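You operate a simulated robot arm through the tools that you are given. There is no shell and no other tool.

The job below is to be done with a simulated robot arm. You get a single attempt, and the scene is never put back.

TASK
Switch off, move the white pan to the trivet and wipe up the spilt milk.
Fine: in that order; the other pans stay; use the green cloth and put it back. What is to be rubbed or washed off counts as gone when no trace of it is left.

The check looks at the end state, three seconds after you hand in, the way a careful person would. Anything else that was tipped, shoved, dropped, spilled or broken makes it a failure. Flat cloth is picked up by pressing the open fingertips on it (5 to 10 N) and closing them slowly along it; thin cloth reads only 2 to 8 mm in the jaws.

THE ROBOT
A 7-joint arm with a two-finger parallel gripper, fixed in place. Base frame: the origin is at the foot of the arm, x ahead of it, y to its left, z up. Lengths are in cm, angles in rad, forces in N, time in s.
With the tool pointing down near the work surface it reaches from about 10 to 56 cm from the base axis. Its first joint turns from -2.007 to 2.007 rad. Payload 3.91 kg.
Tool frame: the origin (TCP) lies between the finger pads and is the grasp point; the fingertips stand 3 cm ahead of it; z points along the fingers, y is the line along which they close. Largest opening 11 cm; finger width 2, thickness 1; the body of the gripper, 4.8 by 11.2 cm, starts 5.5 cm behind the TCP.
Orientation is that of the tool frame in the base frame, as a unit quaternion [w, x, y, z]. With the fingers straight down and closing along the base's y, the tool's x points along the base's -x, its y along +y and its z along -z.

THE INTERFACE
- The arm moves only by the tool arm_command. Its argument "commands" is text: rows parted by semicolons, each of 7 numbers parted by spaces: the shift along the base's x, y, z in m, then the turn, a rotation vector about the base's x, y, z in rad, then the opening, from 0 (shut) to 1 (fully open). In form: tx ty tz rx ry rz gripper; .... A call has 1 to 20 rows; each row shifts and turns the commanded pose from where the row before left it. Rows are played at 5 a second. More than 5 cm and 0.15 rad between two rows, or a gripper value outside its range, and nothing of the call is played. A pose out of reach is approached as far as the arm can. The call stops where the force on the tool passes 60 N (or 10 N more than at its start, if that is more) or the arm is blocked; 0.2 s more then pass. Each finger travels about 10.8 cm/s and halts on what it meets, pressing with about 21 N; the grip force reading is that of the motor and also rises with nothing between the fingers. The clock runs only during rows and for 0.2 s after the last one: add rows that do not move to give the fingers time. It gives the time, the measured TCP pose, the force on the tool (base axes), the opening and the grip force at its end, in the units of the frame above (readings bear some noise), with the torque about the TCP (base axes, N m) and any sound that the robot's microphone picked up.
- Cameras (640 x 400 px; columns grow to the right, rows downward): "scene" is fixed at [39.64, 64.56, 158.39]; the picture's right is [-0.88, 0.47, 0.00], its down [0.43, 0.81, -0.39] and it looks along [-0.18, -0.34, -0.92] (base axes); focal length 375 px, centre (320, 200). "wrist" rides on the gripper at [7.2, 1.7, -10.3] in the tool frame; the picture's right is [-0.23, 0.97, 0.00], its down [-0.76, -0.18, -0.62] and it looks along [-0.61, -0.14, 0.78] (tool axes); focal length 222 px, centre (320, 200). There is no depth. A picture from a camera that has moved, and an enlarged one, comes with that camera's place and axes in the base frame and with its lens. The place of the scene camera against the robot may be out by one fixed shift of up to 1.2 cm in any direction.
- snapshot(camera): a new picture of that camera. The clock stands still meanwhile.
- lift_body(by): slides the trunk up (or, below 0, down) by that many cm; the arm rides with it, the base frame stays. It gives what a move gives, with no picture.
- inspect(camera, box): a new picture of the part [left, top, right, bottom] of that camera's present view, enlarged. The clock stands still meanwhile.
- sign_off(): hands the job in; it is judged then, once.

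Nothing tells you positions but the pictures and the camera data. Unless the task says otherwise, let go and move clear before handing in.

The tools are called after "Request:" by a JSON object that holds its "method" and its "body". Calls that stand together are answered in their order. arm_command: Moves the arm, as the interface text tells. Its arguments: {"type":"object","properties":{"commands":{"type":"string"}},"required":["commands"]} The other tools are called the same way: lift_body (by) slides the trunk up or down; snapshot (camera) takes a picture; inspect (camera, box) takes an enlarged picture of a part of a camera's view; sign_off () hands the job in.

At the start:

```text
clock: 0.0
position: [24.51, 40.3, 118.13]
ee_rot: [0.0, 0.0, 1.0, 0.0]
contact_force: [-0.5, -0.5, 0.3]
wrist_torque: [0.02, 0.03, 0.03]
finger_gap: 11.0
grip_force: 0.1
trunk travel left (down, up): [-80.0, 19.0]
```

scene: 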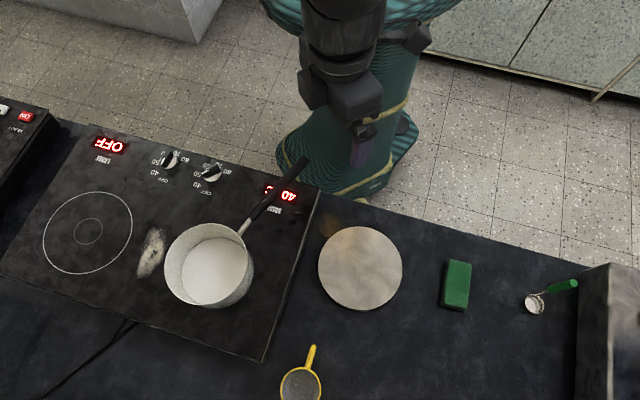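
wrist: 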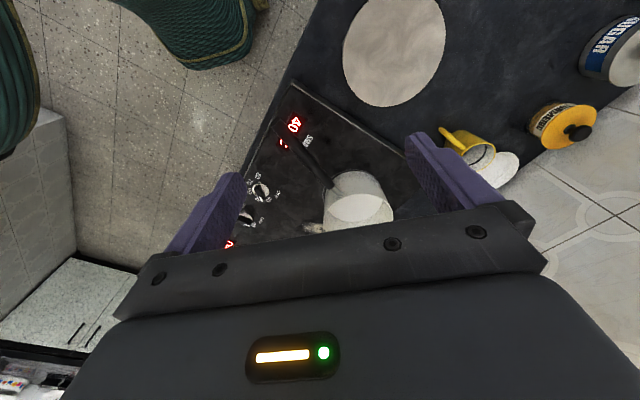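

I see a cooktop with a white pan on the right burner, two knobs, a round trivet, a green item on the counter (cloth or sponge) and a smear of milk between the burners. I'll look closer before moving.

Request:
{"method": "inspect", "body": {"camera": "scene", "box": [80, 120, 240, 220]}}

Request:
{"method": "inspect", "body": {"camera": "scene", "box": [200, 140, 360, 240]}}

Request:
{"method": "inspect", "body": {"camera": "scene", "box": [120, 210, 280, 310]}}

Request:
{"method": "inspect", "body": {"camera": "scene", "box": [400, 230, 640, 380]}}

Request:
{"method": "inspect", "body": {"camera": "scene", "box": [0, 80, 160, 180]}}

Request:
{"method": "inspect", "body": {"camera": "scene", "box": [280, 210, 440, 310]}}

```text
4.00 times, centred on (160, 170) of scene
camera zoom: at [39.64, 64.56, 158.39], right [-0.88, 0.47, 0.0], down [0.43, 0.81, -0.39], along [-0.18, -0.34, -0.92], focal length 1502 px, centre (960, 320)
```

zoom: 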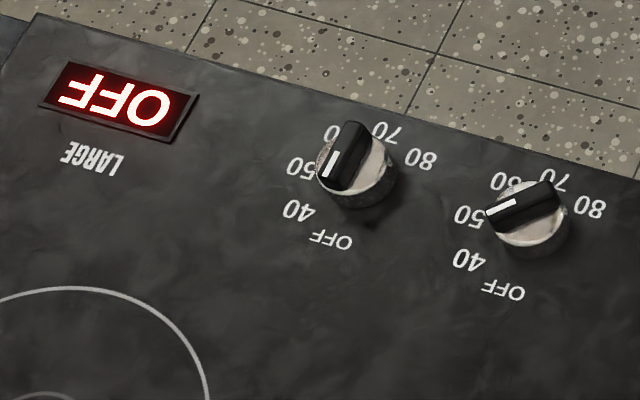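

```text
4.00 times, centred on (280, 190) of scene
camera zoom: at [39.64, 64.56, 158.39], right [-0.88, 0.47, 0.0], down [0.43, 0.81, -0.39], along [-0.18, -0.34, -0.92], focal length 1502 px, centre (480, 240)
```

zoom: 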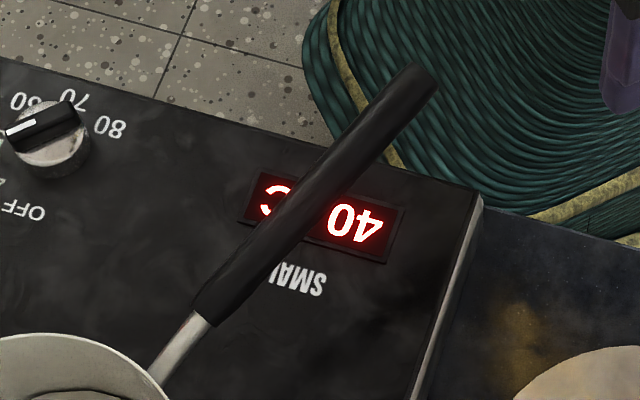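

```text
4.00 times, centred on (200, 260) of scene
camera zoom: at [39.64, 64.56, 158.39], right [-0.88, 0.47, 0.0], down [0.43, 0.81, -0.39], along [-0.18, -0.34, -0.92], focal length 1502 px, centre (800, -40)
```

zoom: 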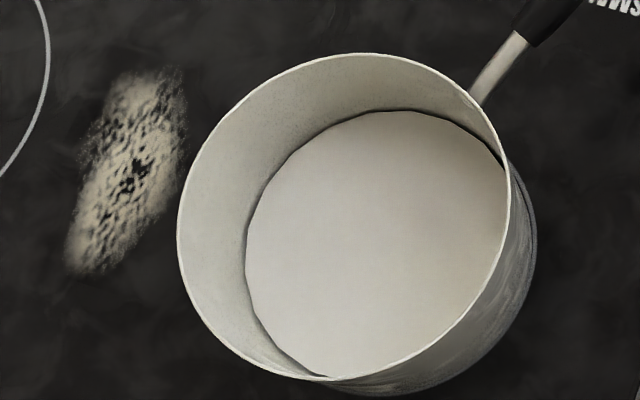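

```text
2.67 times, centred on (520, 305) of scene
camera zoom: at [39.64, 64.56, 158.39], right [-0.88, 0.47, 0.0], down [0.43, 0.81, -0.39], along [-0.18, -0.34, -0.92], focal length 1001 px, centre (-213, -80)
```

zoom: 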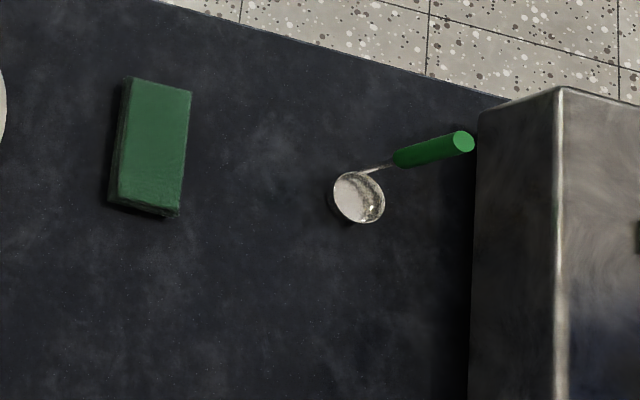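

```text
4.00 times, centred on (80, 130) of scene
camera zoom: at [39.64, 64.56, 158.39], right [-0.88, 0.47, 0.0], down [0.43, 0.81, -0.39], along [-0.18, -0.34, -0.92], focal length 1502 px, centre (1280, 480)
```

zoom: 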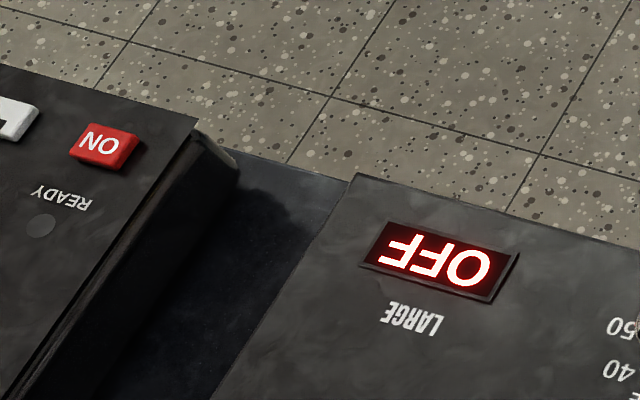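

```text
4.00 times, centred on (360, 260) of scene
camera zoom: at [39.64, 64.56, 158.39], right [-0.88, 0.47, 0.0], down [0.43, 0.81, -0.39], along [-0.18, -0.34, -0.92], focal length 1502 px, centre (160, -40)
```

zoom: 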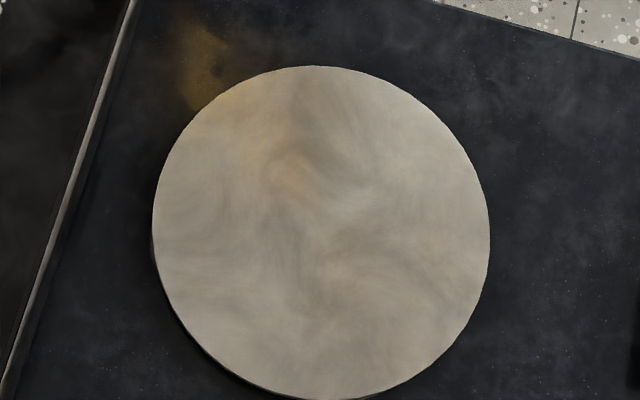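

The large zone's display reads OFF and the small one's reads 40 °C, though the knob marks are hard to read from here. I'll zoom further on the knobs, the display and the green item.

Request:
{"method": "inspect", "body": {"camera": "scene", "box": [145, 140, 193, 170]}}

Request:
{"method": "inspect", "body": {"camera": "scene", "box": [188, 150, 244, 185]}}

Request:
{"method": "inspect", "body": {"camera": "scene", "box": [424, 245, 488, 325]}}

Request:
{"method": "inspect", "body": {"camera": "scene", "box": [0, 240, 320, 400]}}

Request:
{"method": "inspect", "body": {"camera": "wrist", "box": [220, 80, 460, 240]}}

Request:
{"method": "inspect", "body": {"camera": "wrist", "box": [400, 0, 640, 200]}}

```text
13.33 times, centred on (169, 155) of scene
camera zoom: at [39.64, 64.56, 158.39], right [-0.88, 0.47, 0.0], down [0.43, 0.81, -0.39], along [-0.18, -0.34, -0.92], focal length 5005 px, centre (2333, 800)
```

zoom: 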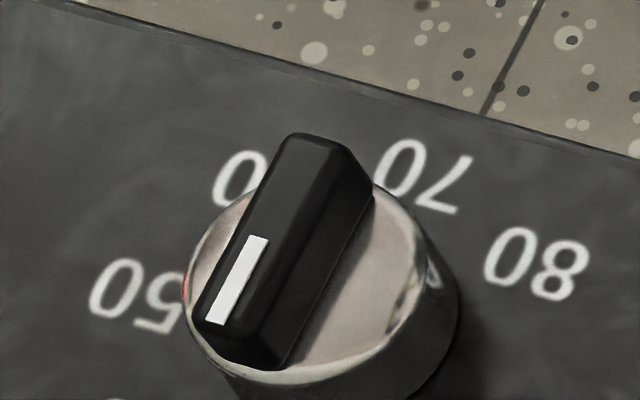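

```text
11.43 times, centred on (216, 168) of scene
camera zoom: at [39.64, 64.56, 158.39], right [-0.88, 0.47, 0.0], down [0.43, 0.81, -0.39], along [-0.18, -0.34, -0.92], focal length 4290 px, centre (1509, 571)
```

zoom: 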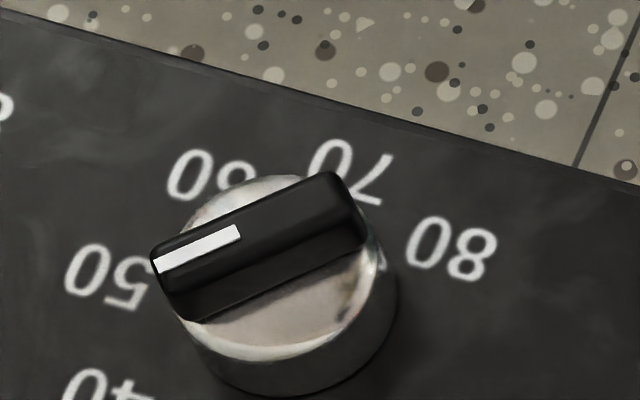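

```text
5.00 times, centred on (456, 285) of scene
camera zoom: at [39.64, 64.56, 158.39], right [-0.88, 0.47, 0.0], down [0.43, 0.81, -0.39], along [-0.18, -0.34, -0.92], focal length 1877 px, centre (-360, -225)
```

zoom: 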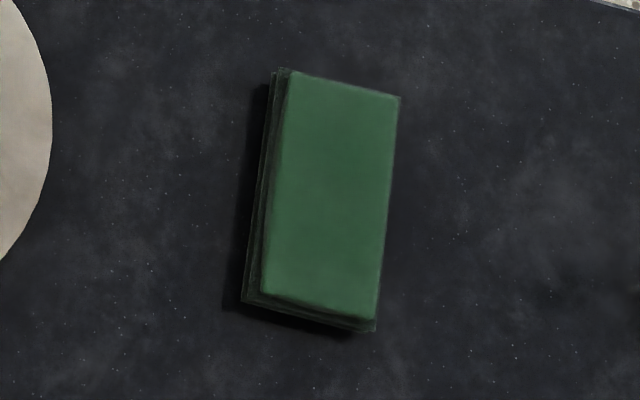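

```text
2.00 times, centred on (160, 320) of scene
camera zoom: at [39.64, 64.56, 158.39], right [-0.88, 0.47, 0.0], down [0.43, 0.81, -0.39], along [-0.18, -0.34, -0.92], focal length 751 px, centre (640, -40)
```

zoom: 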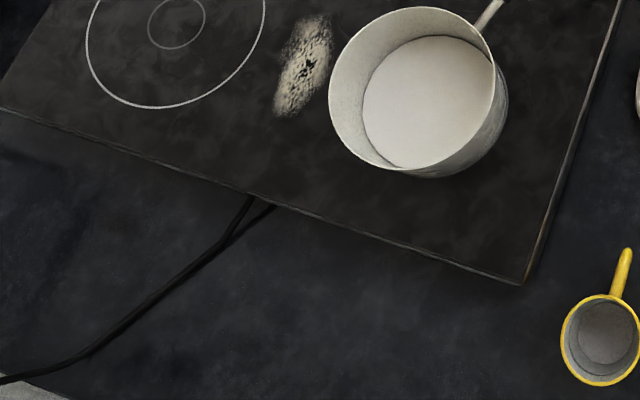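

```text
2.50 times, centred on (340, 160) of wrist
camera zoom: at [17.2, 41.91, 128.64], right [0.23, 0.97, 0.0], down [0.76, -0.18, 0.62], along [0.61, -0.14, -0.78], focal length 555 px, centre (270, 300)
```

zoom: 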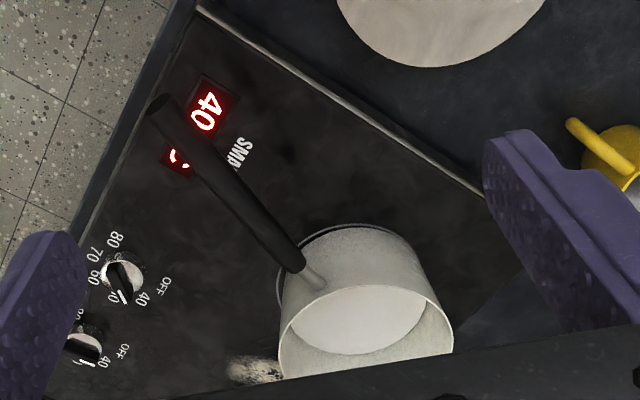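

```text
2.00 times, centred on (520, 100) of wrist
camera zoom: at [17.2, 41.91, 128.64], right [0.23, 0.97, 0.0], down [0.76, -0.18, 0.62], along [0.61, -0.14, -0.78], focal length 444 px, centre (-80, 400)
```

zoom: 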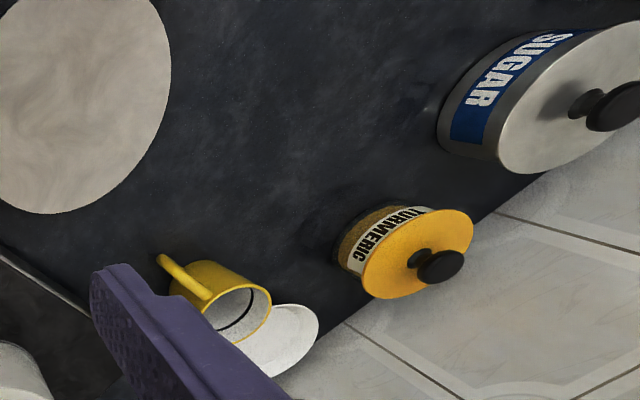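

Reading the knob ridges, the left knob (LARGE) already points at OFF. The right knob (SMALL) is at about 40, matching its display, so it needs roughly a +50° turn about z. I'll lower the trunk a little and look again from closer.

Request:
{"method": "lift_body", "body": {"by": -15}}

```text
clock: 1.8
position: [24.41, 40.12, 103.34]
ee_rot: [0.0, -0.001, 1.0, 0.001]
contact_force: [0.2, 0.5, -0.4]
wrist_torque: [-0.01, 0.01, 0.01]
finger_gap: 11.0
grip_force: 0.1
trunk travel left (down, up): [-65.0, 34.0]
```

Request:
{"method": "snapshot", "body": {"camera": "scene"}}

Request:
{"method": "snapshot", "body": {"camera": "wrist"}}

```text
taken
```

scene: 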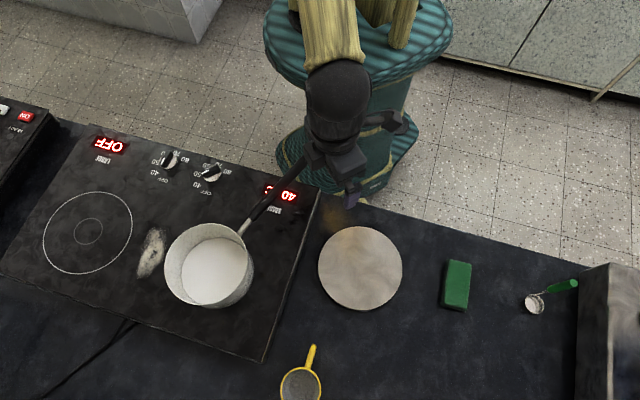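

```text
taken
camera wrist: at [17.2, 41.89, 113.65], right [0.23, 0.97, 0.0], down [0.76, -0.18, 0.62], along [0.61, -0.14, -0.78], focal length 222 px, centre (320, 200)
```

wrist: 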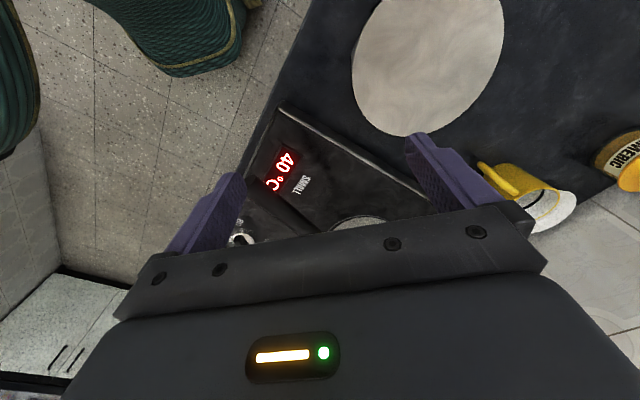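

I'll bring the gripper over near the right knob, staying above the pan and handle.

Request:
{"method": "arm_command", "body": {"commands": "0.03 -0.04 0 0 0 0 1; 0.03 -0.04 0 0 0 0 1; 0.03 -0.04 0 0 0 0 0.7; 0.02 -0.03 0 0 0 0 0.5; 0 0 0 0 0 0 0.5"}}

Request:
{"method": "snapshot", "body": {"camera": "wrist"}}

Request:
{"method": "snapshot", "body": {"camera": "scene"}}

```text
clock: 3.0
position: [35.5, 25.19, 103.11]
ee_rot: [0.0, -0.002, 1.0, 0.0]
contact_force: [-0.7, 0.5, 0.1]
wrist_torque: [0.01, -0.01, 0.02]
finger_gap: 5.5
grip_force: 0.1
trunk travel left (down, up): [-65.0, 34.0]
```

```text
taken
camera wrist: at [28.31, 26.87, 113.63], right [0.23, 0.97, 0.0], down [0.76, -0.18, 0.62], along [0.61, -0.14, -0.78], focal length 222 px, centre (320, 200)
```

wrist: 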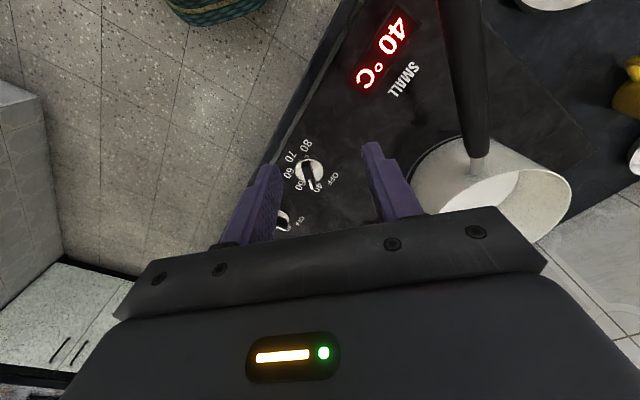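

```text
taken
```

scene: 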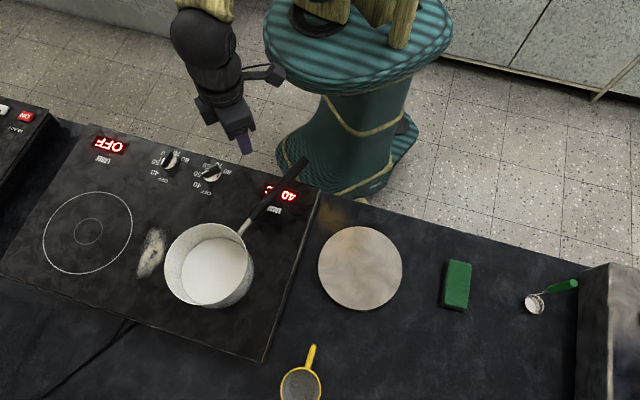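

The knob top is at about (43.0, 21.9, 88.4) and its ridge lies along base x, which suits the current grip direction. I'll go above it and descend partway, then check alignment.

Request:
{"method": "arm_command", "body": {"commands": "0.04 -0.018 0 0 0 0 0.5; 0.035 -0.015 0 0 0 0 0.5; 0 0 -0.04 0 0 0 0.5; 0 0 -0.04 0 0 0 0.5; 0 0 0 0 0 0 0.5"}}

Request:
{"method": "inspect", "body": {"camera": "wrist", "box": [200, 60, 440, 260]}}

Request:
{"method": "snapshot", "body": {"camera": "scene"}}

```text
clock: 4.2
position: [42.98, 22.1, 95.17]
ee_rot: [0.0, 0.0, 1.0, 0.0]
contact_force: [0.1, 0.5, 1.9]
wrist_torque: [0.0, 0.02, -0.02]
finger_gap: 5.46
grip_force: 0.0
trunk travel left (down, up): [-65.0, 34.0]
```

```text
2.00 times, centred on (320, 160) of wrist
camera zoom: at [35.65, 23.69, 105.61], right [0.23, 0.97, 0.0], down [0.76, -0.18, 0.62], along [0.61, -0.14, -0.78], focal length 444 px, centre (320, 280)
```

zoom: 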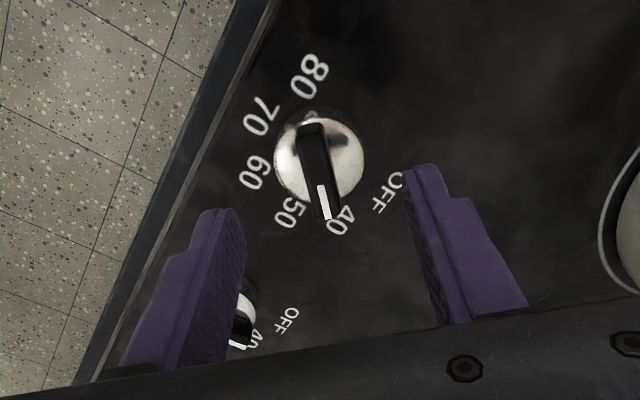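

```text
taken
```

scene: 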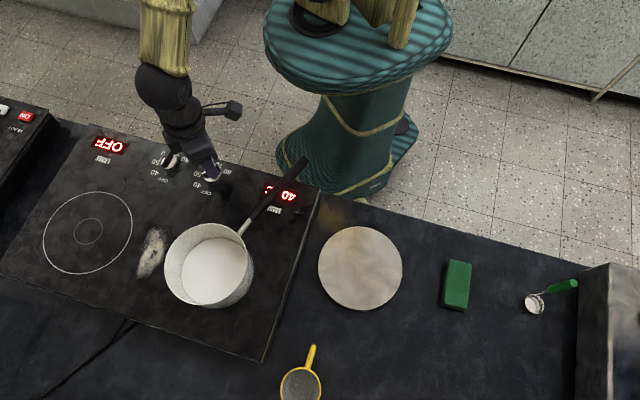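

The knob is just ahead of the fingers: the ridge runs from about (41.8, 21.8) to (46.0, 21.5) with the mark on 40, and OFF lies about 47° counterclockwise. I'll centre on it, descend and close on the ridge.

Request:
{"method": "arm_command", "body": {"commands": "0.009 -0.0045 0 0 0 0 0.4; 0 0 -0.025 0 0 0 0.4; 0 0 -0.015 0 0 0 0.4; 0 0 -0.01 0 0 0 0.4; 0 0 -0.005 0 0 0 0.4; 0 0 0 0 0 0 0.4"}}

Request:
{"method": "snapshot", "body": {"camera": "wrist"}}

Request:
{"method": "inspect", "body": {"camera": "scene", "box": [140, 100, 300, 200]}}

```text
clock: 5.3
position: [43.79, 21.64, 90.61]
ee_rot: [0.006, -0.001, 1.0, 0.005]
contact_force: [-9.6, -5.2, 33.2]
wrist_torque: [0.58, 0.51, 0.04]
finger_gap: 4.15
grip_force: 0.1
trunk travel left (down, up): [-65.0, 34.0]
stopped in row 5: the force on the tool passed its limit at 68 N (the readings are from after the stop); the commanded pose is now the measured one
```

```text
taken
camera wrist: at [36.44, 23.2, 100.96], right [0.23, 0.97, 0.01], down [0.75, -0.18, 0.63], along [0.62, -0.13, -0.77], focal length 222 px, centre (320, 200)
```

wrist: 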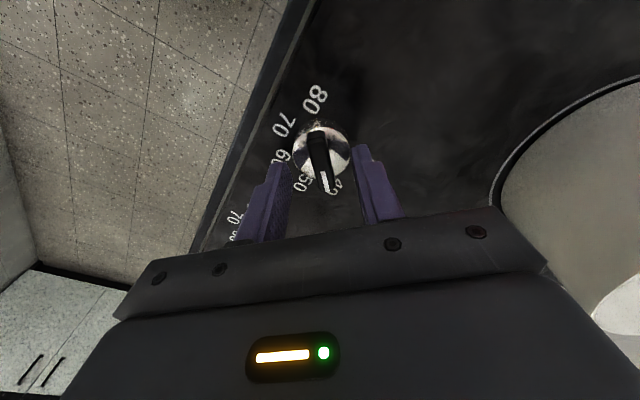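

```text
4.00 times, centred on (220, 150) of scene
camera zoom: at [39.64, 64.56, 158.39], right [-0.88, 0.47, 0.0], down [0.43, 0.81, -0.39], along [-0.18, -0.34, -0.92], focal length 1502 px, centre (720, 400)
```

zoom: 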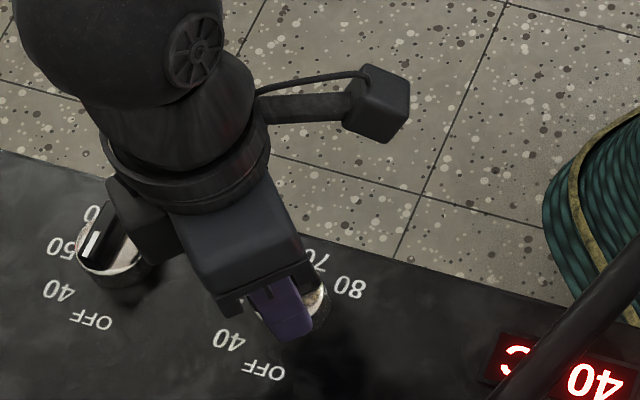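

The left fingertip touched the knob's disc at z≈87.6. I'll back off by 4 mm, restore the tilt and close on the ridge.

Request:
{"method": "arm_command", "body": {"commands": "0 0 0.004 -0.01 0.012 0 0.4; 0 0 0 0 0 0 0.3; 0 0 0 0 0 0 0.2; 0 0 0 0 0 0 0.1; 0 0 0 0 0 0 0.0; 0 0 0 0 0 0 0"}}

Request:
{"method": "snapshot", "body": {"camera": "wrist"}}

```text
clock: 6.7
position: [43.95, 21.86, 90.56]
ee_rot: [0.0, -0.001, 1.0, -0.001]
contact_force: [0.6, 13.2, 4.8]
wrist_torque: [0.59, -0.58, -0.05]
finger_gap: 1.18
grip_force: 44.8
trunk travel left (down, up): [-65.0, 34.0]
```

```text
taken
camera wrist: at [36.81, 23.57, 101.08], right [0.23, 0.97, 0.0], down [0.76, -0.17, 0.62], along [0.61, -0.14, -0.78], focal length 222 px, centre (320, 200)
```

wrist: 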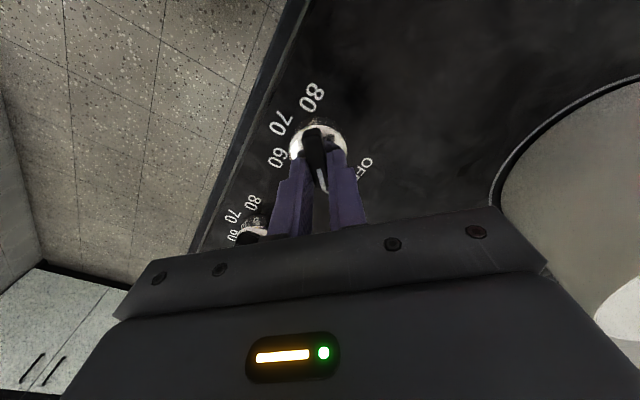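

The ridge is gripped (1.18 cm gap), so now I'll turn it counterclockwise by about 0.8 rad.

Request:
{"method": "arm_command", "body": {"commands": "0 0.002 0 0 0 0.08 0; 0 0 0 0 0 0.08 0; 0 0 0 0 0 0.08 0; 0 0 0 0 0 0.08 0; 0 0 0 0 0 0.08 0; 0 0 0 0 0 0.08 0; 0 0 0 0 0 0.08 0; 0 0 0 0 0 0.08 0; 0 0 0 0 0 0.08 0; 0 0 0 0 0 0.08 0; 0 0 0 0 0 0 0"}}

Request:
{"method": "snapshot", "body": {"camera": "scene"}}

Request:
{"method": "snapshot", "body": {"camera": "wrist"}}

```text
clock: 9.1
position: [44.02, 22.29, 90.59]
ee_rot: [-0.001, -0.391, 0.92, -0.002]
contact_force: [-9.4, 30.4, 6.0]
wrist_torque: [1.29, 0.12, -0.86]
finger_gap: 1.17
grip_force: 45.7
trunk travel left (down, up): [-65.0, 34.0]
```

```text
taken
```

scene: 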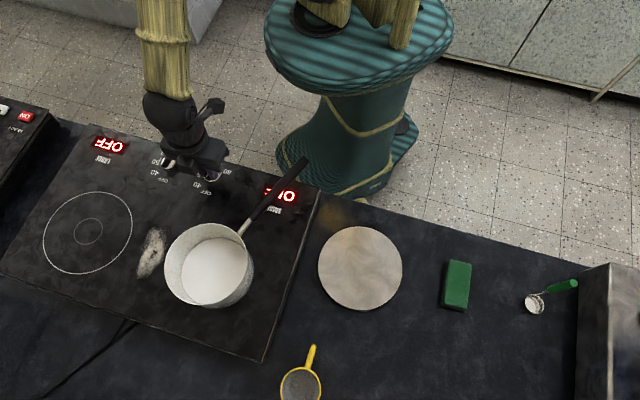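

```text
taken
camera wrist: at [37.6, 18.29, 101.09], right [-0.54, 0.84, 0.0], down [0.66, 0.43, 0.62], along [0.52, 0.34, -0.78], focal length 222 px, centre (320, 200)
```

wrist: 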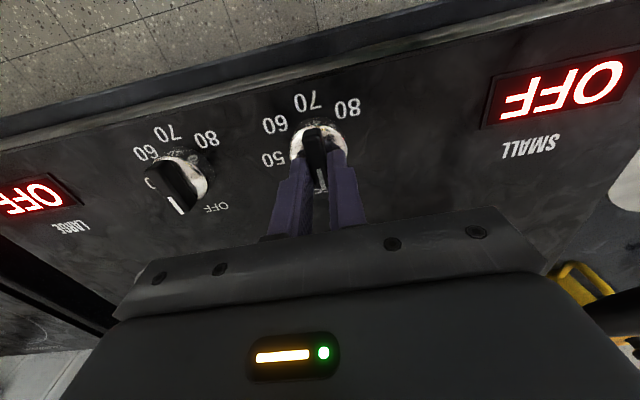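

The SMALL display now reads OFF. I'll open the fingers, rise and check the knob.

Request:
{"method": "arm_command", "body": {"commands": "0 0 0 0 0 0 0.1; 0 0 0 0 0 0 0.25; 0 0 0 0 0 0 0.35; 0 0 0.01 0 0 0 0.35; 0 0 0.03 0 0 0 0.35; 0 0 0.05 0 0 0 0.35; 0 0 0.03 0 0 0 0.35; 0 0 0 0 0 0 0.35"}}

Request:
{"method": "inspect", "body": {"camera": "wrist", "box": [160, 40, 480, 240]}}

Request:
{"method": "snapshot", "body": {"camera": "wrist"}}

Request:
{"method": "snapshot", "body": {"camera": "scene"}}

```text
clock: 10.9
position: [44.07, 21.8, 102.73]
ee_rot: [-0.001, -0.389, 0.921, -0.002]
contact_force: [-0.2, 0.8, 0.5]
wrist_torque: [-0.02, 0.01, -0.06]
finger_gap: 3.85
grip_force: 0.0
trunk travel left (down, up): [-65.0, 34.0]
```

```text
2.00 times, centred on (320, 140) of wrist
camera zoom: at [37.77, 17.8, 113.13], right [-0.54, 0.84, 0.0], down [0.66, 0.43, 0.62], along [0.52, 0.33, -0.78], focal length 444 px, centre (320, 320)
```

zoom: 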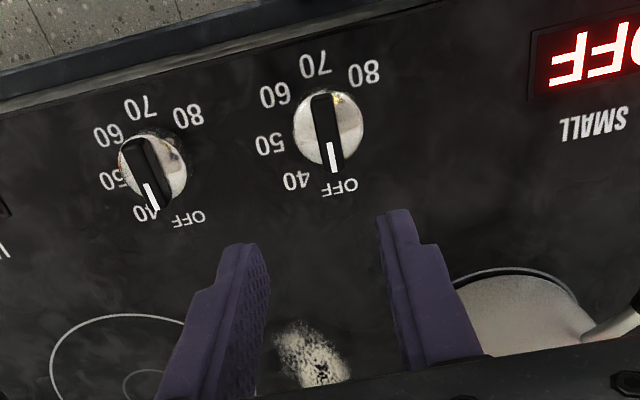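

```text
taken
camera wrist: at [37.77, 17.8, 113.13], right [-0.54, 0.84, 0.0], down [0.66, 0.43, 0.62], along [0.52, 0.33, -0.78], focal length 222 px, centre (320, 200)
```

wrist: 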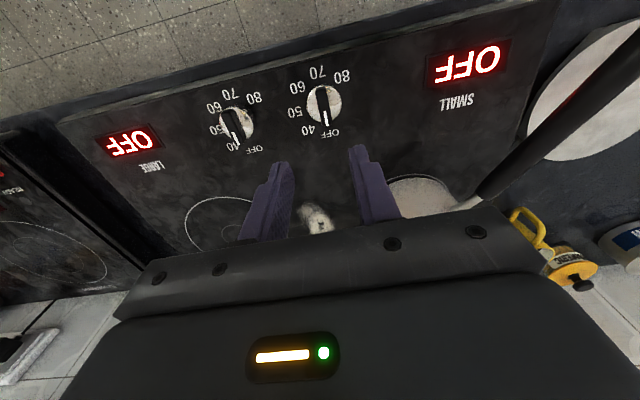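

```text
taken
```

scene: 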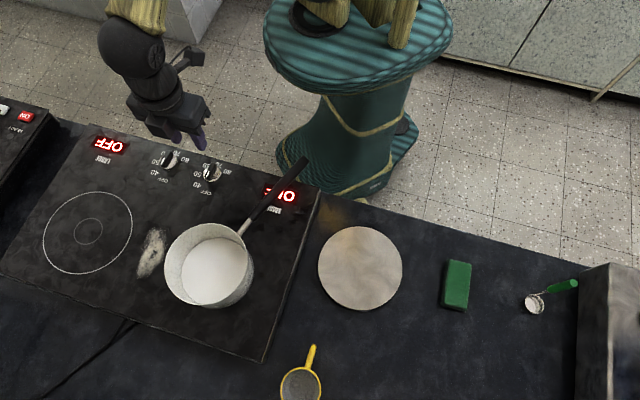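

Both displays now read OFF. I'll check that the left knob didn't move, and look at the pan and its handle in detail.

Request:
{"method": "inspect", "body": {"camera": "scene", "box": [145, 140, 193, 170]}}

Request:
{"method": "inspect", "body": {"camera": "scene", "box": [188, 150, 244, 185]}}

Request:
{"method": "inspect", "body": {"camera": "scene", "box": [220, 150, 320, 240]}}

```text
13.33 times, centred on (169, 155) of scene
camera zoom: at [39.64, 64.56, 158.39], right [-0.88, 0.47, 0.0], down [0.43, 0.81, -0.39], along [-0.18, -0.34, -0.92], focal length 5005 px, centre (2333, 800)
```

zoom: 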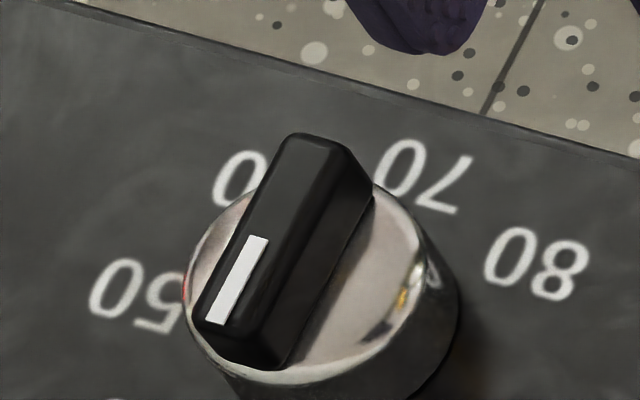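

```text
11.43 times, centred on (216, 168) of scene
camera zoom: at [39.64, 64.56, 158.39], right [-0.88, 0.47, 0.0], down [0.43, 0.81, -0.39], along [-0.18, -0.34, -0.92], focal length 4290 px, centre (1509, 571)
```

zoom: 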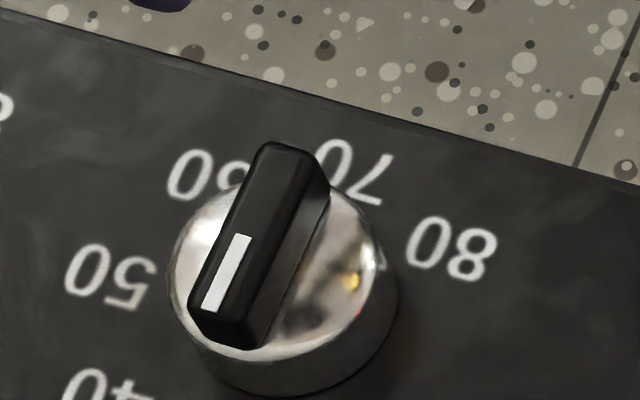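

```text
4.44 times, centred on (270, 195) of scene
camera zoom: at [39.64, 64.56, 158.39], right [-0.88, 0.47, 0.0], down [0.43, 0.81, -0.39], along [-0.18, -0.34, -0.92], focal length 1668 px, centre (542, 222)
```

zoom: 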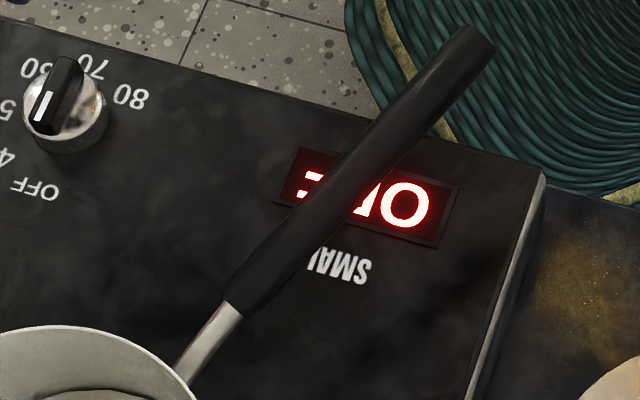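

The SMALL knob is off and the LARGE knob is unchanged. The pan's rim centre is about (49.7, 42.5), with a 7 cm radius and the rim at z≈95.5, and the black handle runs from (40, 38.7, 96) to (26, 33.5, 98). Before planning the pan move, I'll test in free air how far the arm reaches with the tool pointing down.

Request:
{"method": "arm_command", "body": {"commands": "0 0 0.05 0 0 0 0.35; 0 0 0.04 0 0 0 0.35; 0.03 0.02 0 0 0 0 0.35; 0.03 0.02 0 0 0 0 0.35; 0.03 0.02 0 0 0 0 0.35; 0.03 0.015 0 0 0 0 0.35; 0.03 0.015 0 0 0 0 0.35; 0 0 0 0 0 0 0.35; 0 0 0 0 0 0 0.35"}}

Request:
{"method": "snapshot", "body": {"camera": "scene"}}

Request:
{"method": "snapshot", "body": {"camera": "wrist"}}

```text
clock: 12.9
position: [59.17, 30.76, 111.72]
ee_rot: [-0.001, -0.39, 0.921, -0.003]
contact_force: [0.5, 0.3, 0.7]
wrist_torque: [0.02, -0.03, 0.02]
finger_gap: 3.85
grip_force: 0.0
trunk travel left (down, up): [-65.0, 34.0]
```

```text
taken
```

scene: 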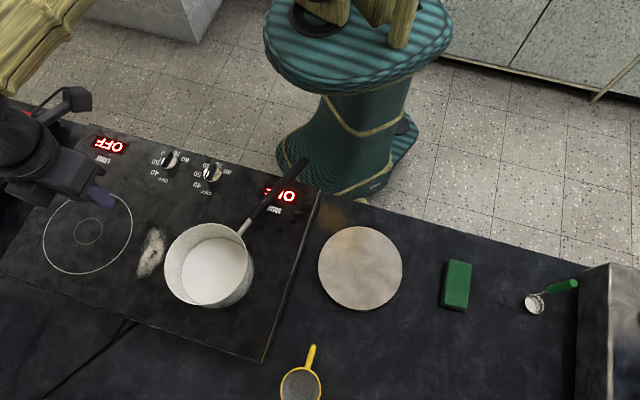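

```text
taken
camera wrist: at [52.89, 26.89, 122.08], right [-0.54, 0.84, 0.0], down [0.66, 0.43, 0.62], along [0.52, 0.33, -0.78], focal length 222 px, centre (320, 200)
```

wrist: 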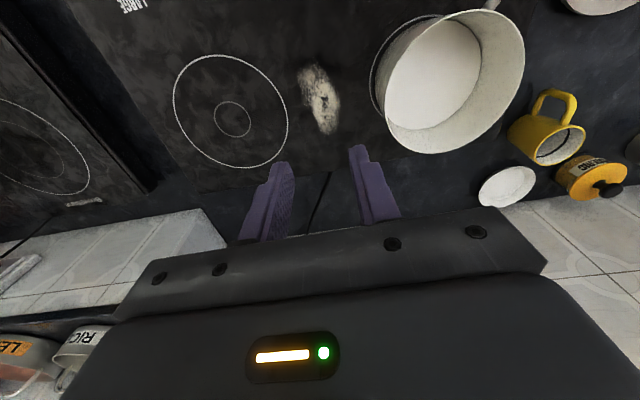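

The arm reaches radius 67 with the tool straight down at this height, so lowering the trunk will let me reach everything. I'll look closer at the pan from here.

Request:
{"method": "inspect", "body": {"camera": "wrist", "box": [340, 0, 560, 170]}}

Request:
{"method": "inspect", "body": {"camera": "wrist", "box": [260, 40, 400, 150]}}

```text
2.35 times, centred on (450, 85) of wrist
camera zoom: at [52.89, 26.89, 122.08], right [-0.54, 0.84, 0.0], down [0.66, 0.43, 0.62], along [0.52, 0.33, -0.78], focal length 523 px, centre (14, 471)
```

zoom: 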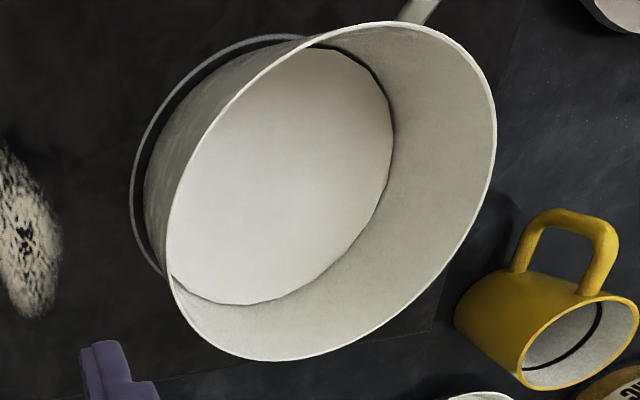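

```text
3.64 times, centred on (330, 95) of wrist
camera zoom: at [52.89, 26.89, 122.08], right [-0.54, 0.84, 0.0], down [0.66, 0.43, 0.62], along [0.52, 0.33, -0.78], focal length 808 px, centre (284, 582)
```

zoom: 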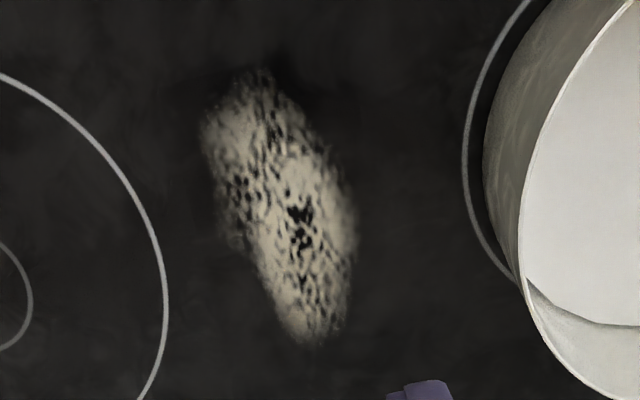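

The spill is at about (60, 31.5), and refined from the wrist view the pan rim is centred near (50.4, 42.2). I plan to grip the rim wall on the robot side, clear of the handle, because a friction grip on the handle would let a loaded pan tilt. I'll rotate the tool to that radial direction and back off, then lower the trunk.

Request:
{"method": "arm_command", "body": {"commands": "-0.0126 -0.002 0 0 0 -0.115 0.35; -0.0126 -0.002 0 0 0 -0.115 0.35; -0.0126 -0.002 0 0 0 -0.115 0.35; -0.0126 -0.002 0 0 0 -0.115 0.35; -0.0126 -0.002 0 0 0 -0.115 0.35; -0.0126 -0.002 0 0 0 -0.115 0.35; -0.0126 -0.002 0 0 0 -0.115 0.35; -0.0126 -0.002 0 0 0 -0.115 0.35; -0.0126 -0.002 0 0 0 -0.115 0.35; -0.0126 -0.002 0 0 0 -0.115 0.4; 0 0 0 0 0 0 0.4"}}

Request:
{"method": "lift_body", "body": {"by": -10}}

Request:
{"method": "snapshot", "body": {"camera": "wrist"}}

Request:
{"method": "snapshot", "body": {"camera": "scene"}}

```text
clock: 15.3
position: [46.46, 28.89, 111.63]
ee_rot: [-0.002, 0.175, 0.985, -0.002]
contact_force: [0.0, 0.2, 0.5]
wrist_torque: [0.01, 0.0, 0.0]
finger_gap: 4.4
grip_force: 0.2
trunk travel left (down, up): [-65.0, 34.0]
```

```text
clock: 16.7
position: [46.57, 29.03, 101.67]
ee_rot: [-0.002, 0.173, 0.985, -0.001]
contact_force: [-0.8, 0.2, 0.3]
wrist_torque: [-0.02, 0.0, 0.0]
finger_gap: 4.41
grip_force: 0.1
trunk travel left (down, up): [-55.0, 44.0]
```

```text
taken
camera wrist: at [40.29, 32.99, 112.11], right [0.55, 0.84, 0.0], down [0.66, -0.43, 0.62], along [0.52, -0.34, -0.78], focal length 222 px, centre (320, 200)
```

wrist: 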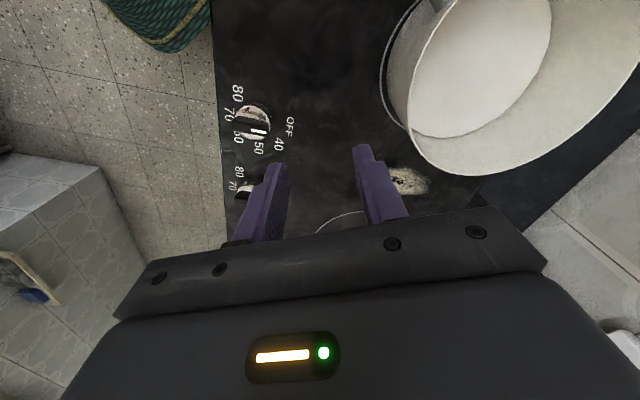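

```text
taken
```

scene: 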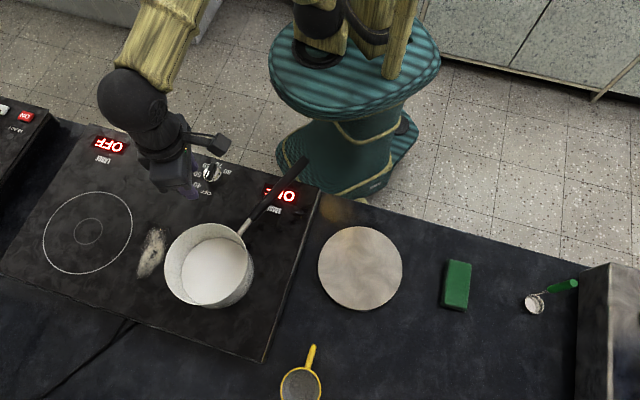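

Everything is as expected. I'll shift over the rim at the chosen spot and look before descending.

Request:
{"method": "arm_command", "body": {"commands": "0.005 0.022 0.01 0 0 0 0.4; 0.005 0.022 0 0 0 0 0.4; 0.005 0.022 0 0 0 0 0.4; 0 0 0 0 0 0 0.4"}}

Request:
{"method": "snapshot", "body": {"camera": "wrist"}}

Request:
{"method": "inspect", "body": {"camera": "scene", "box": [100, 130, 300, 310]}}

```text
clock: 17.7
position: [48.03, 35.57, 102.6]
ee_rot: [-0.002, 0.174, 0.985, -0.001]
contact_force: [0.4, 0.3, -0.2]
wrist_torque: [0.01, -0.01, 0.0]
finger_gap: 4.4
grip_force: 0.1
trunk travel left (down, up): [-55.0, 44.0]
```

```text
taken
camera wrist: at [41.82, 39.62, 113.1], right [0.55, 0.84, 0.0], down [0.66, -0.43, 0.62], along [0.52, -0.34, -0.78], focal length 222 px, centre (320, 200)
```

wrist: 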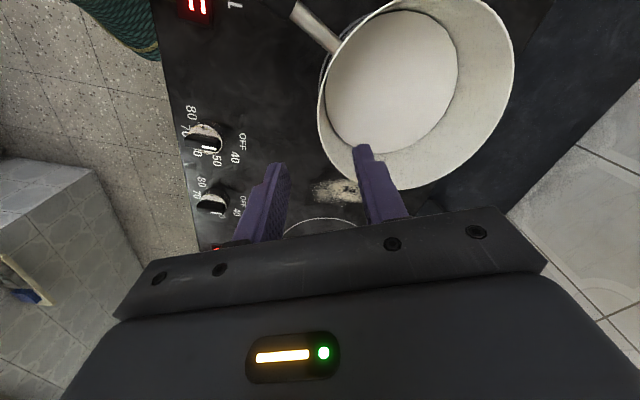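

```text
2.22 times, centred on (200, 220) of scene
camera zoom: at [39.64, 64.56, 158.39], right [-0.88, 0.47, 0.0], down [0.43, 0.81, -0.39], along [-0.18, -0.34, -0.92], focal length 834 px, centre (587, 156)
```

zoom: 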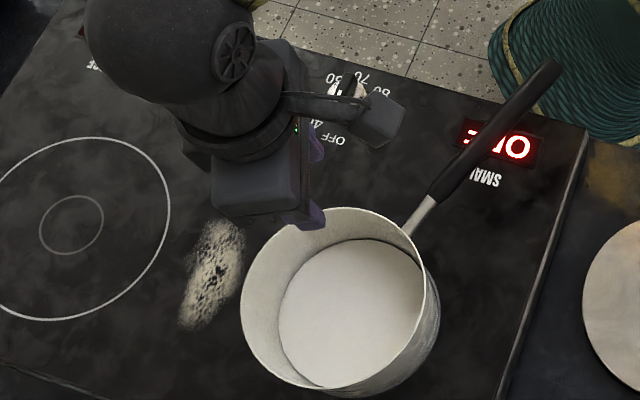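

The rim wall is centred between the fingers to within a few millimetres. I'll adjust slightly and descend with one finger inside and one outside.

Request:
{"method": "arm_command", "body": {"commands": "0.001 0.003 0 0 0 0 0.4; 0 0 -0.02 0 0 0 0.4; 0 0 -0.02 0 0 0 0.4; 0 0 -0.015 0 0 0 0.4; 0 0 -0.01 0 0 0 0.4; 0 0 -0.01 0 0 0 0.4; 0 0 -0.01 0 0 0 0.4; 0 0 0 0 0 0 0.4"}}

Request:
{"method": "snapshot", "body": {"camera": "wrist"}}

Request:
{"method": "inspect", "body": {"camera": "scene", "box": [100, 130, 300, 310]}}

```text
clock: 19.5
position: [48.22, 35.91, 94.1]
ee_rot: [-0.002, 0.174, 0.985, -0.001]
contact_force: [-0.1, -0.2, 0.4]
wrist_torque: [0.0, -0.01, 0.01]
finger_gap: 4.4
grip_force: 0.0
trunk travel left (down, up): [-55.0, 44.0]
```

```text
taken
camera wrist: at [41.9, 39.92, 104.59], right [0.55, 0.84, 0.0], down [0.66, -0.43, 0.62], along [0.52, -0.34, -0.78], focal length 222 px, centre (320, 200)
```

wrist: 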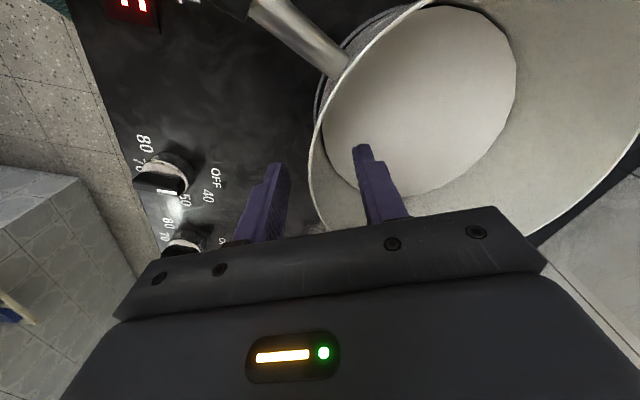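

```text
2.22 times, centred on (200, 220) of scene
camera zoom: at [39.64, 64.56, 158.39], right [-0.88, 0.47, 0.0], down [0.43, 0.81, -0.39], along [-0.18, -0.34, -0.92], focal length 834 px, centre (587, 156)
```

zoom: 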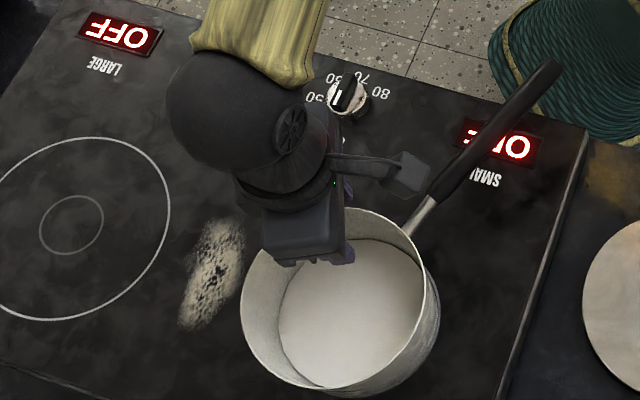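

No contact, and the wall is centred between the fingers. I'll close slowly on the wall.

Request:
{"method": "arm_command", "body": {"commands": "0 0 0 0 0 0 0.32; 0 0 0 0 0 0 0.24; 0 0 0 0 0 0 0.17; 0 0 0 0 0 0 0.1; 0 0 0 0 0 0 0.05; 0 0 0 0 0 0 0; 0 0 0 0 0 0 0; 0 0 0 0 0 0 0"}}

Request:
{"method": "snapshot", "body": {"camera": "wrist"}}

```text
clock: 21.3
position: [48.08, 35.86, 94.13]
ee_rot: [-0.002, 0.174, 0.985, -0.002]
contact_force: [-2.7, 2.8, 2.4]
wrist_torque: [0.87, -0.31, 0.44]
finger_gap: 0.78
grip_force: 21.1
trunk travel left (down, up): [-55.0, 44.0]
```

```text
taken
camera wrist: at [41.84, 39.93, 104.64], right [0.55, 0.84, 0.0], down [0.66, -0.43, 0.62], along [0.52, -0.34, -0.78], focal length 222 px, centre (320, 200)
```

wrist: 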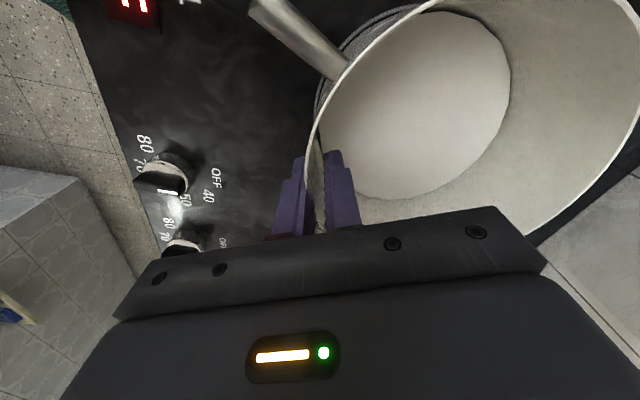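

The wall is gripped (0.78 cm gap, 21 N). Now a small test lift of 1 cm to see the weight and whether it tilts.

Request:
{"method": "arm_command", "body": {"commands": "0 0 0.002 0 0 0 0; 0 0 0.003 0 0 0 0; 0 0 0.003 0 0 0 0; 0 0 0.002 0 0 0 0; 0 0 0 0 0 0 0"}}

Request:
{"method": "snapshot", "body": {"camera": "wrist"}}

Request:
{"method": "inspect", "body": {"camera": "scene", "box": [100, 130, 300, 310]}}

```text
clock: 22.5
position: [47.99, 35.88, 94.99]
ee_rot: [-0.002, 0.174, 0.985, -0.003]
contact_force: [-1.0, -0.3, -6.2]
wrist_torque: [-0.23, 0.07, 0.06]
finger_gap: 0.26
grip_force: 21.2
trunk travel left (down, up): [-55.0, 44.0]
```

```text
taken
camera wrist: at [41.92, 39.91, 105.48], right [0.55, 0.84, -0.01], down [0.66, -0.43, 0.62], along [0.52, -0.34, -0.78], focal length 222 px, centre (320, 200)
```

wrist: 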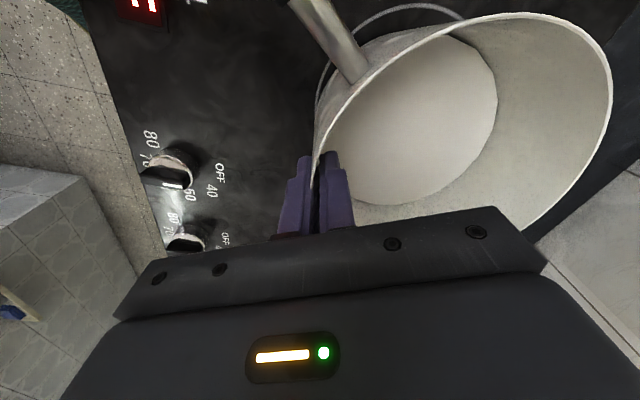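

```text
2.22 times, centred on (200, 220) of scene
camera zoom: at [39.64, 64.56, 158.39], right [-0.88, 0.47, 0.0], down [0.43, 0.81, -0.39], along [-0.18, -0.34, -0.92], focal length 834 px, centre (587, 156)
```

zoom: 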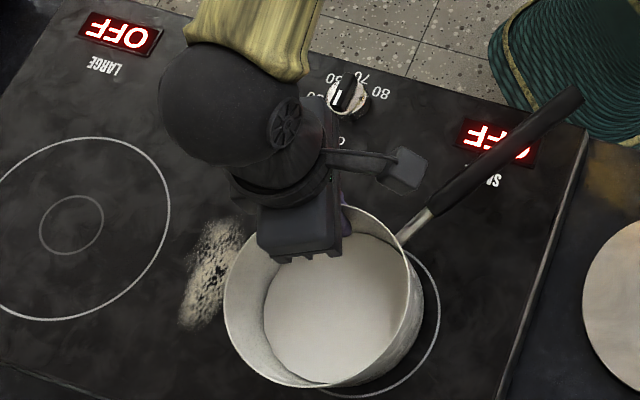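

The wall has settled flush between the pads with the near side up about 3°, and the far side probably still rests on the stove. I'll lift slightly more and watch the load.

Request:
{"method": "arm_command", "body": {"commands": "0 0 0.003 0 0 0 0; 0 0 0.003 0 0 0 0; 0 0 0.002 0 0 0 0; 0 0 0 0 0 0 0; 0 0 0 0 0 0 0"}}

Request:
{"method": "snapshot", "body": {"camera": "wrist"}}

Request:
{"method": "inspect", "body": {"camera": "scene", "box": [100, 130, 300, 310]}}

```text
clock: 23.7
position: [48.05, 35.91, 95.89]
ee_rot: [-0.003, 0.175, 0.985, -0.002]
contact_force: [0.2, -1.0, -7.0]
wrist_torque: [-0.4, 0.11, 0.01]
finger_gap: 0.27
grip_force: 21.2
trunk travel left (down, up): [-55.0, 44.0]
```

```text
taken
camera wrist: at [41.93, 39.96, 106.36], right [0.55, 0.84, -0.01], down [0.66, -0.43, 0.62], along [0.52, -0.34, -0.78], focal length 222 px, centre (320, 200)
```

wrist: 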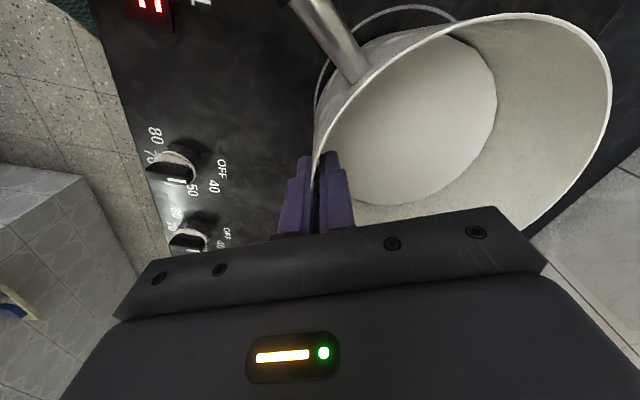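

```text
2.22 times, centred on (200, 220) of scene
camera zoom: at [39.64, 64.56, 158.39], right [-0.88, 0.47, 0.0], down [0.43, 0.81, -0.39], along [-0.18, -0.34, -0.92], focal length 834 px, centre (587, 156)
```

zoom: 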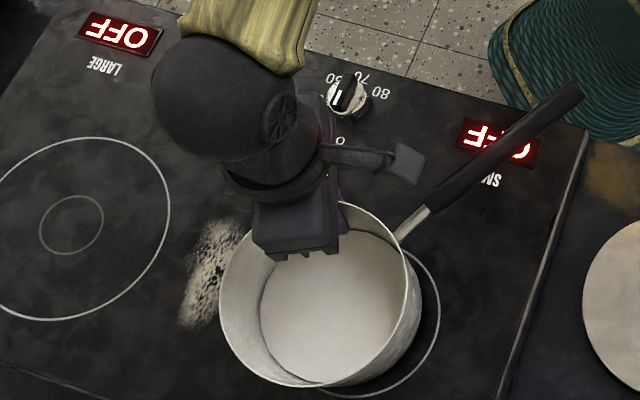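

The pan is now held rigidly: about 7 N, with the centre of mass 6 cm from the grip, as expected. I'll lift it about 6 cm and check its tilt.

Request:
{"method": "arm_command", "body": {"commands": "0 0 0.005 0 0 0 0; 0 0 0.01 0 0 0 0; 0 0 0.015 0 0 0 0; 0 0 0.015 0 0 0 0; 0 0 0.015 0 0 0 0; 0 0 0 0 0 0 0; 0 0 0 0 0 0 0"}}

Request:
{"method": "snapshot", "body": {"camera": "wrist"}}

Request:
{"method": "inspect", "body": {"camera": "scene", "box": [100, 130, 300, 310]}}

```text
clock: 25.3
position: [48.24, 35.81, 101.88]
ee_rot: [-0.001, 0.174, 0.985, -0.002]
contact_force: [0.3, -0.2, -7.7]
wrist_torque: [-0.41, 0.12, 0.01]
finger_gap: 0.26
grip_force: 20.8
trunk travel left (down, up): [-55.0, 44.0]
```

```text
taken
camera wrist: at [41.98, 39.92, 112.35], right [0.55, 0.84, -0.01], down [0.66, -0.43, 0.62], along [0.52, -0.34, -0.78], focal length 222 px, centre (320, 200)
```

wrist: 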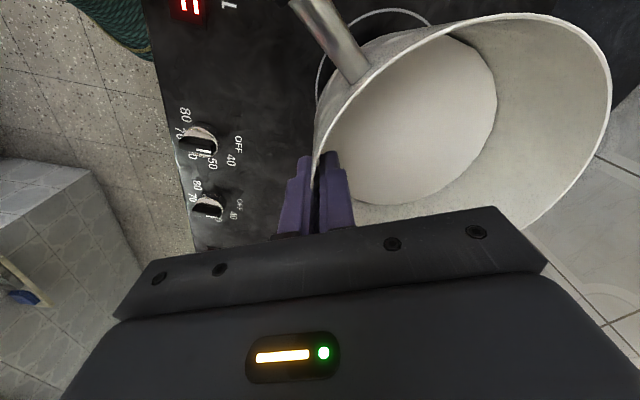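

```text
2.22 times, centred on (200, 220) of scene
camera zoom: at [39.64, 64.56, 158.39], right [-0.88, 0.47, 0.0], down [0.43, 0.81, -0.39], along [-0.18, -0.34, -0.92], focal length 834 px, centre (587, 156)
```

zoom: 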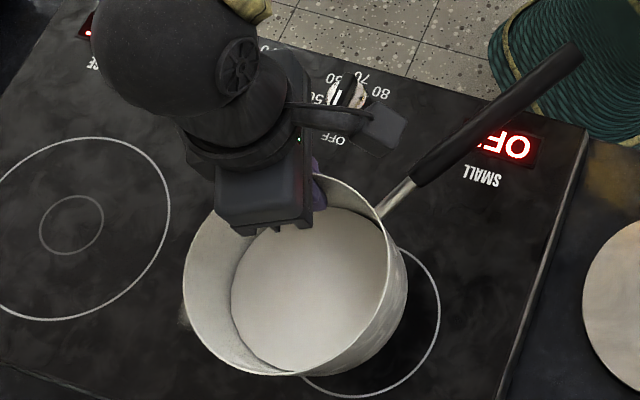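

The pan is lifted and stable. I'll zoom in to gauge its tilt before carrying it.

Request:
{"method": "inspect", "body": {"camera": "scene", "box": [170, 190, 298, 305]}}

Request:
{"method": "inspect", "body": {"camera": "wrist", "box": [280, 0, 640, 240]}}

```text
3.48 times, centred on (234, 248) of scene
camera zoom: at [39.64, 64.56, 158.39], right [-0.88, 0.47, 0.0], down [0.43, 0.81, -0.39], along [-0.18, -0.34, -0.92], focal length 1306 px, centre (619, 35)
```

zoom: 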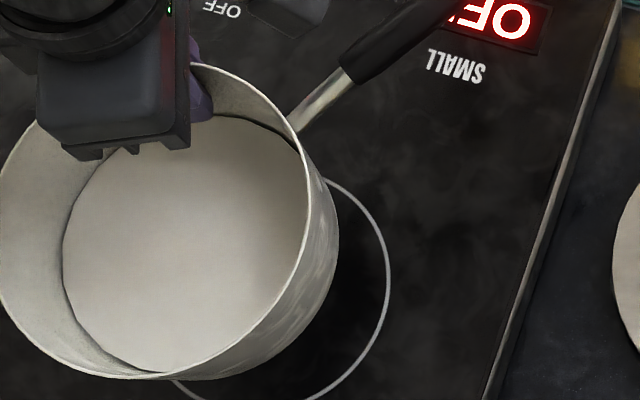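

```text
1.67 times, centred on (460, 120) of wrist
camera zoom: at [41.98, 39.92, 112.35], right [0.55, 0.84, -0.01], down [0.66, -0.43, 0.62], along [0.52, -0.34, -0.78], focal length 370 px, centre (87, 333)
```

zoom: 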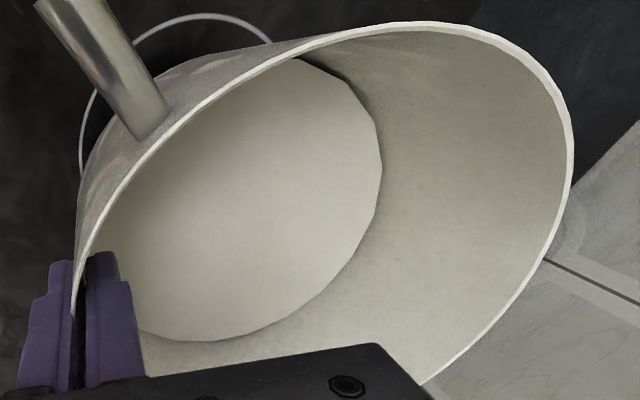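

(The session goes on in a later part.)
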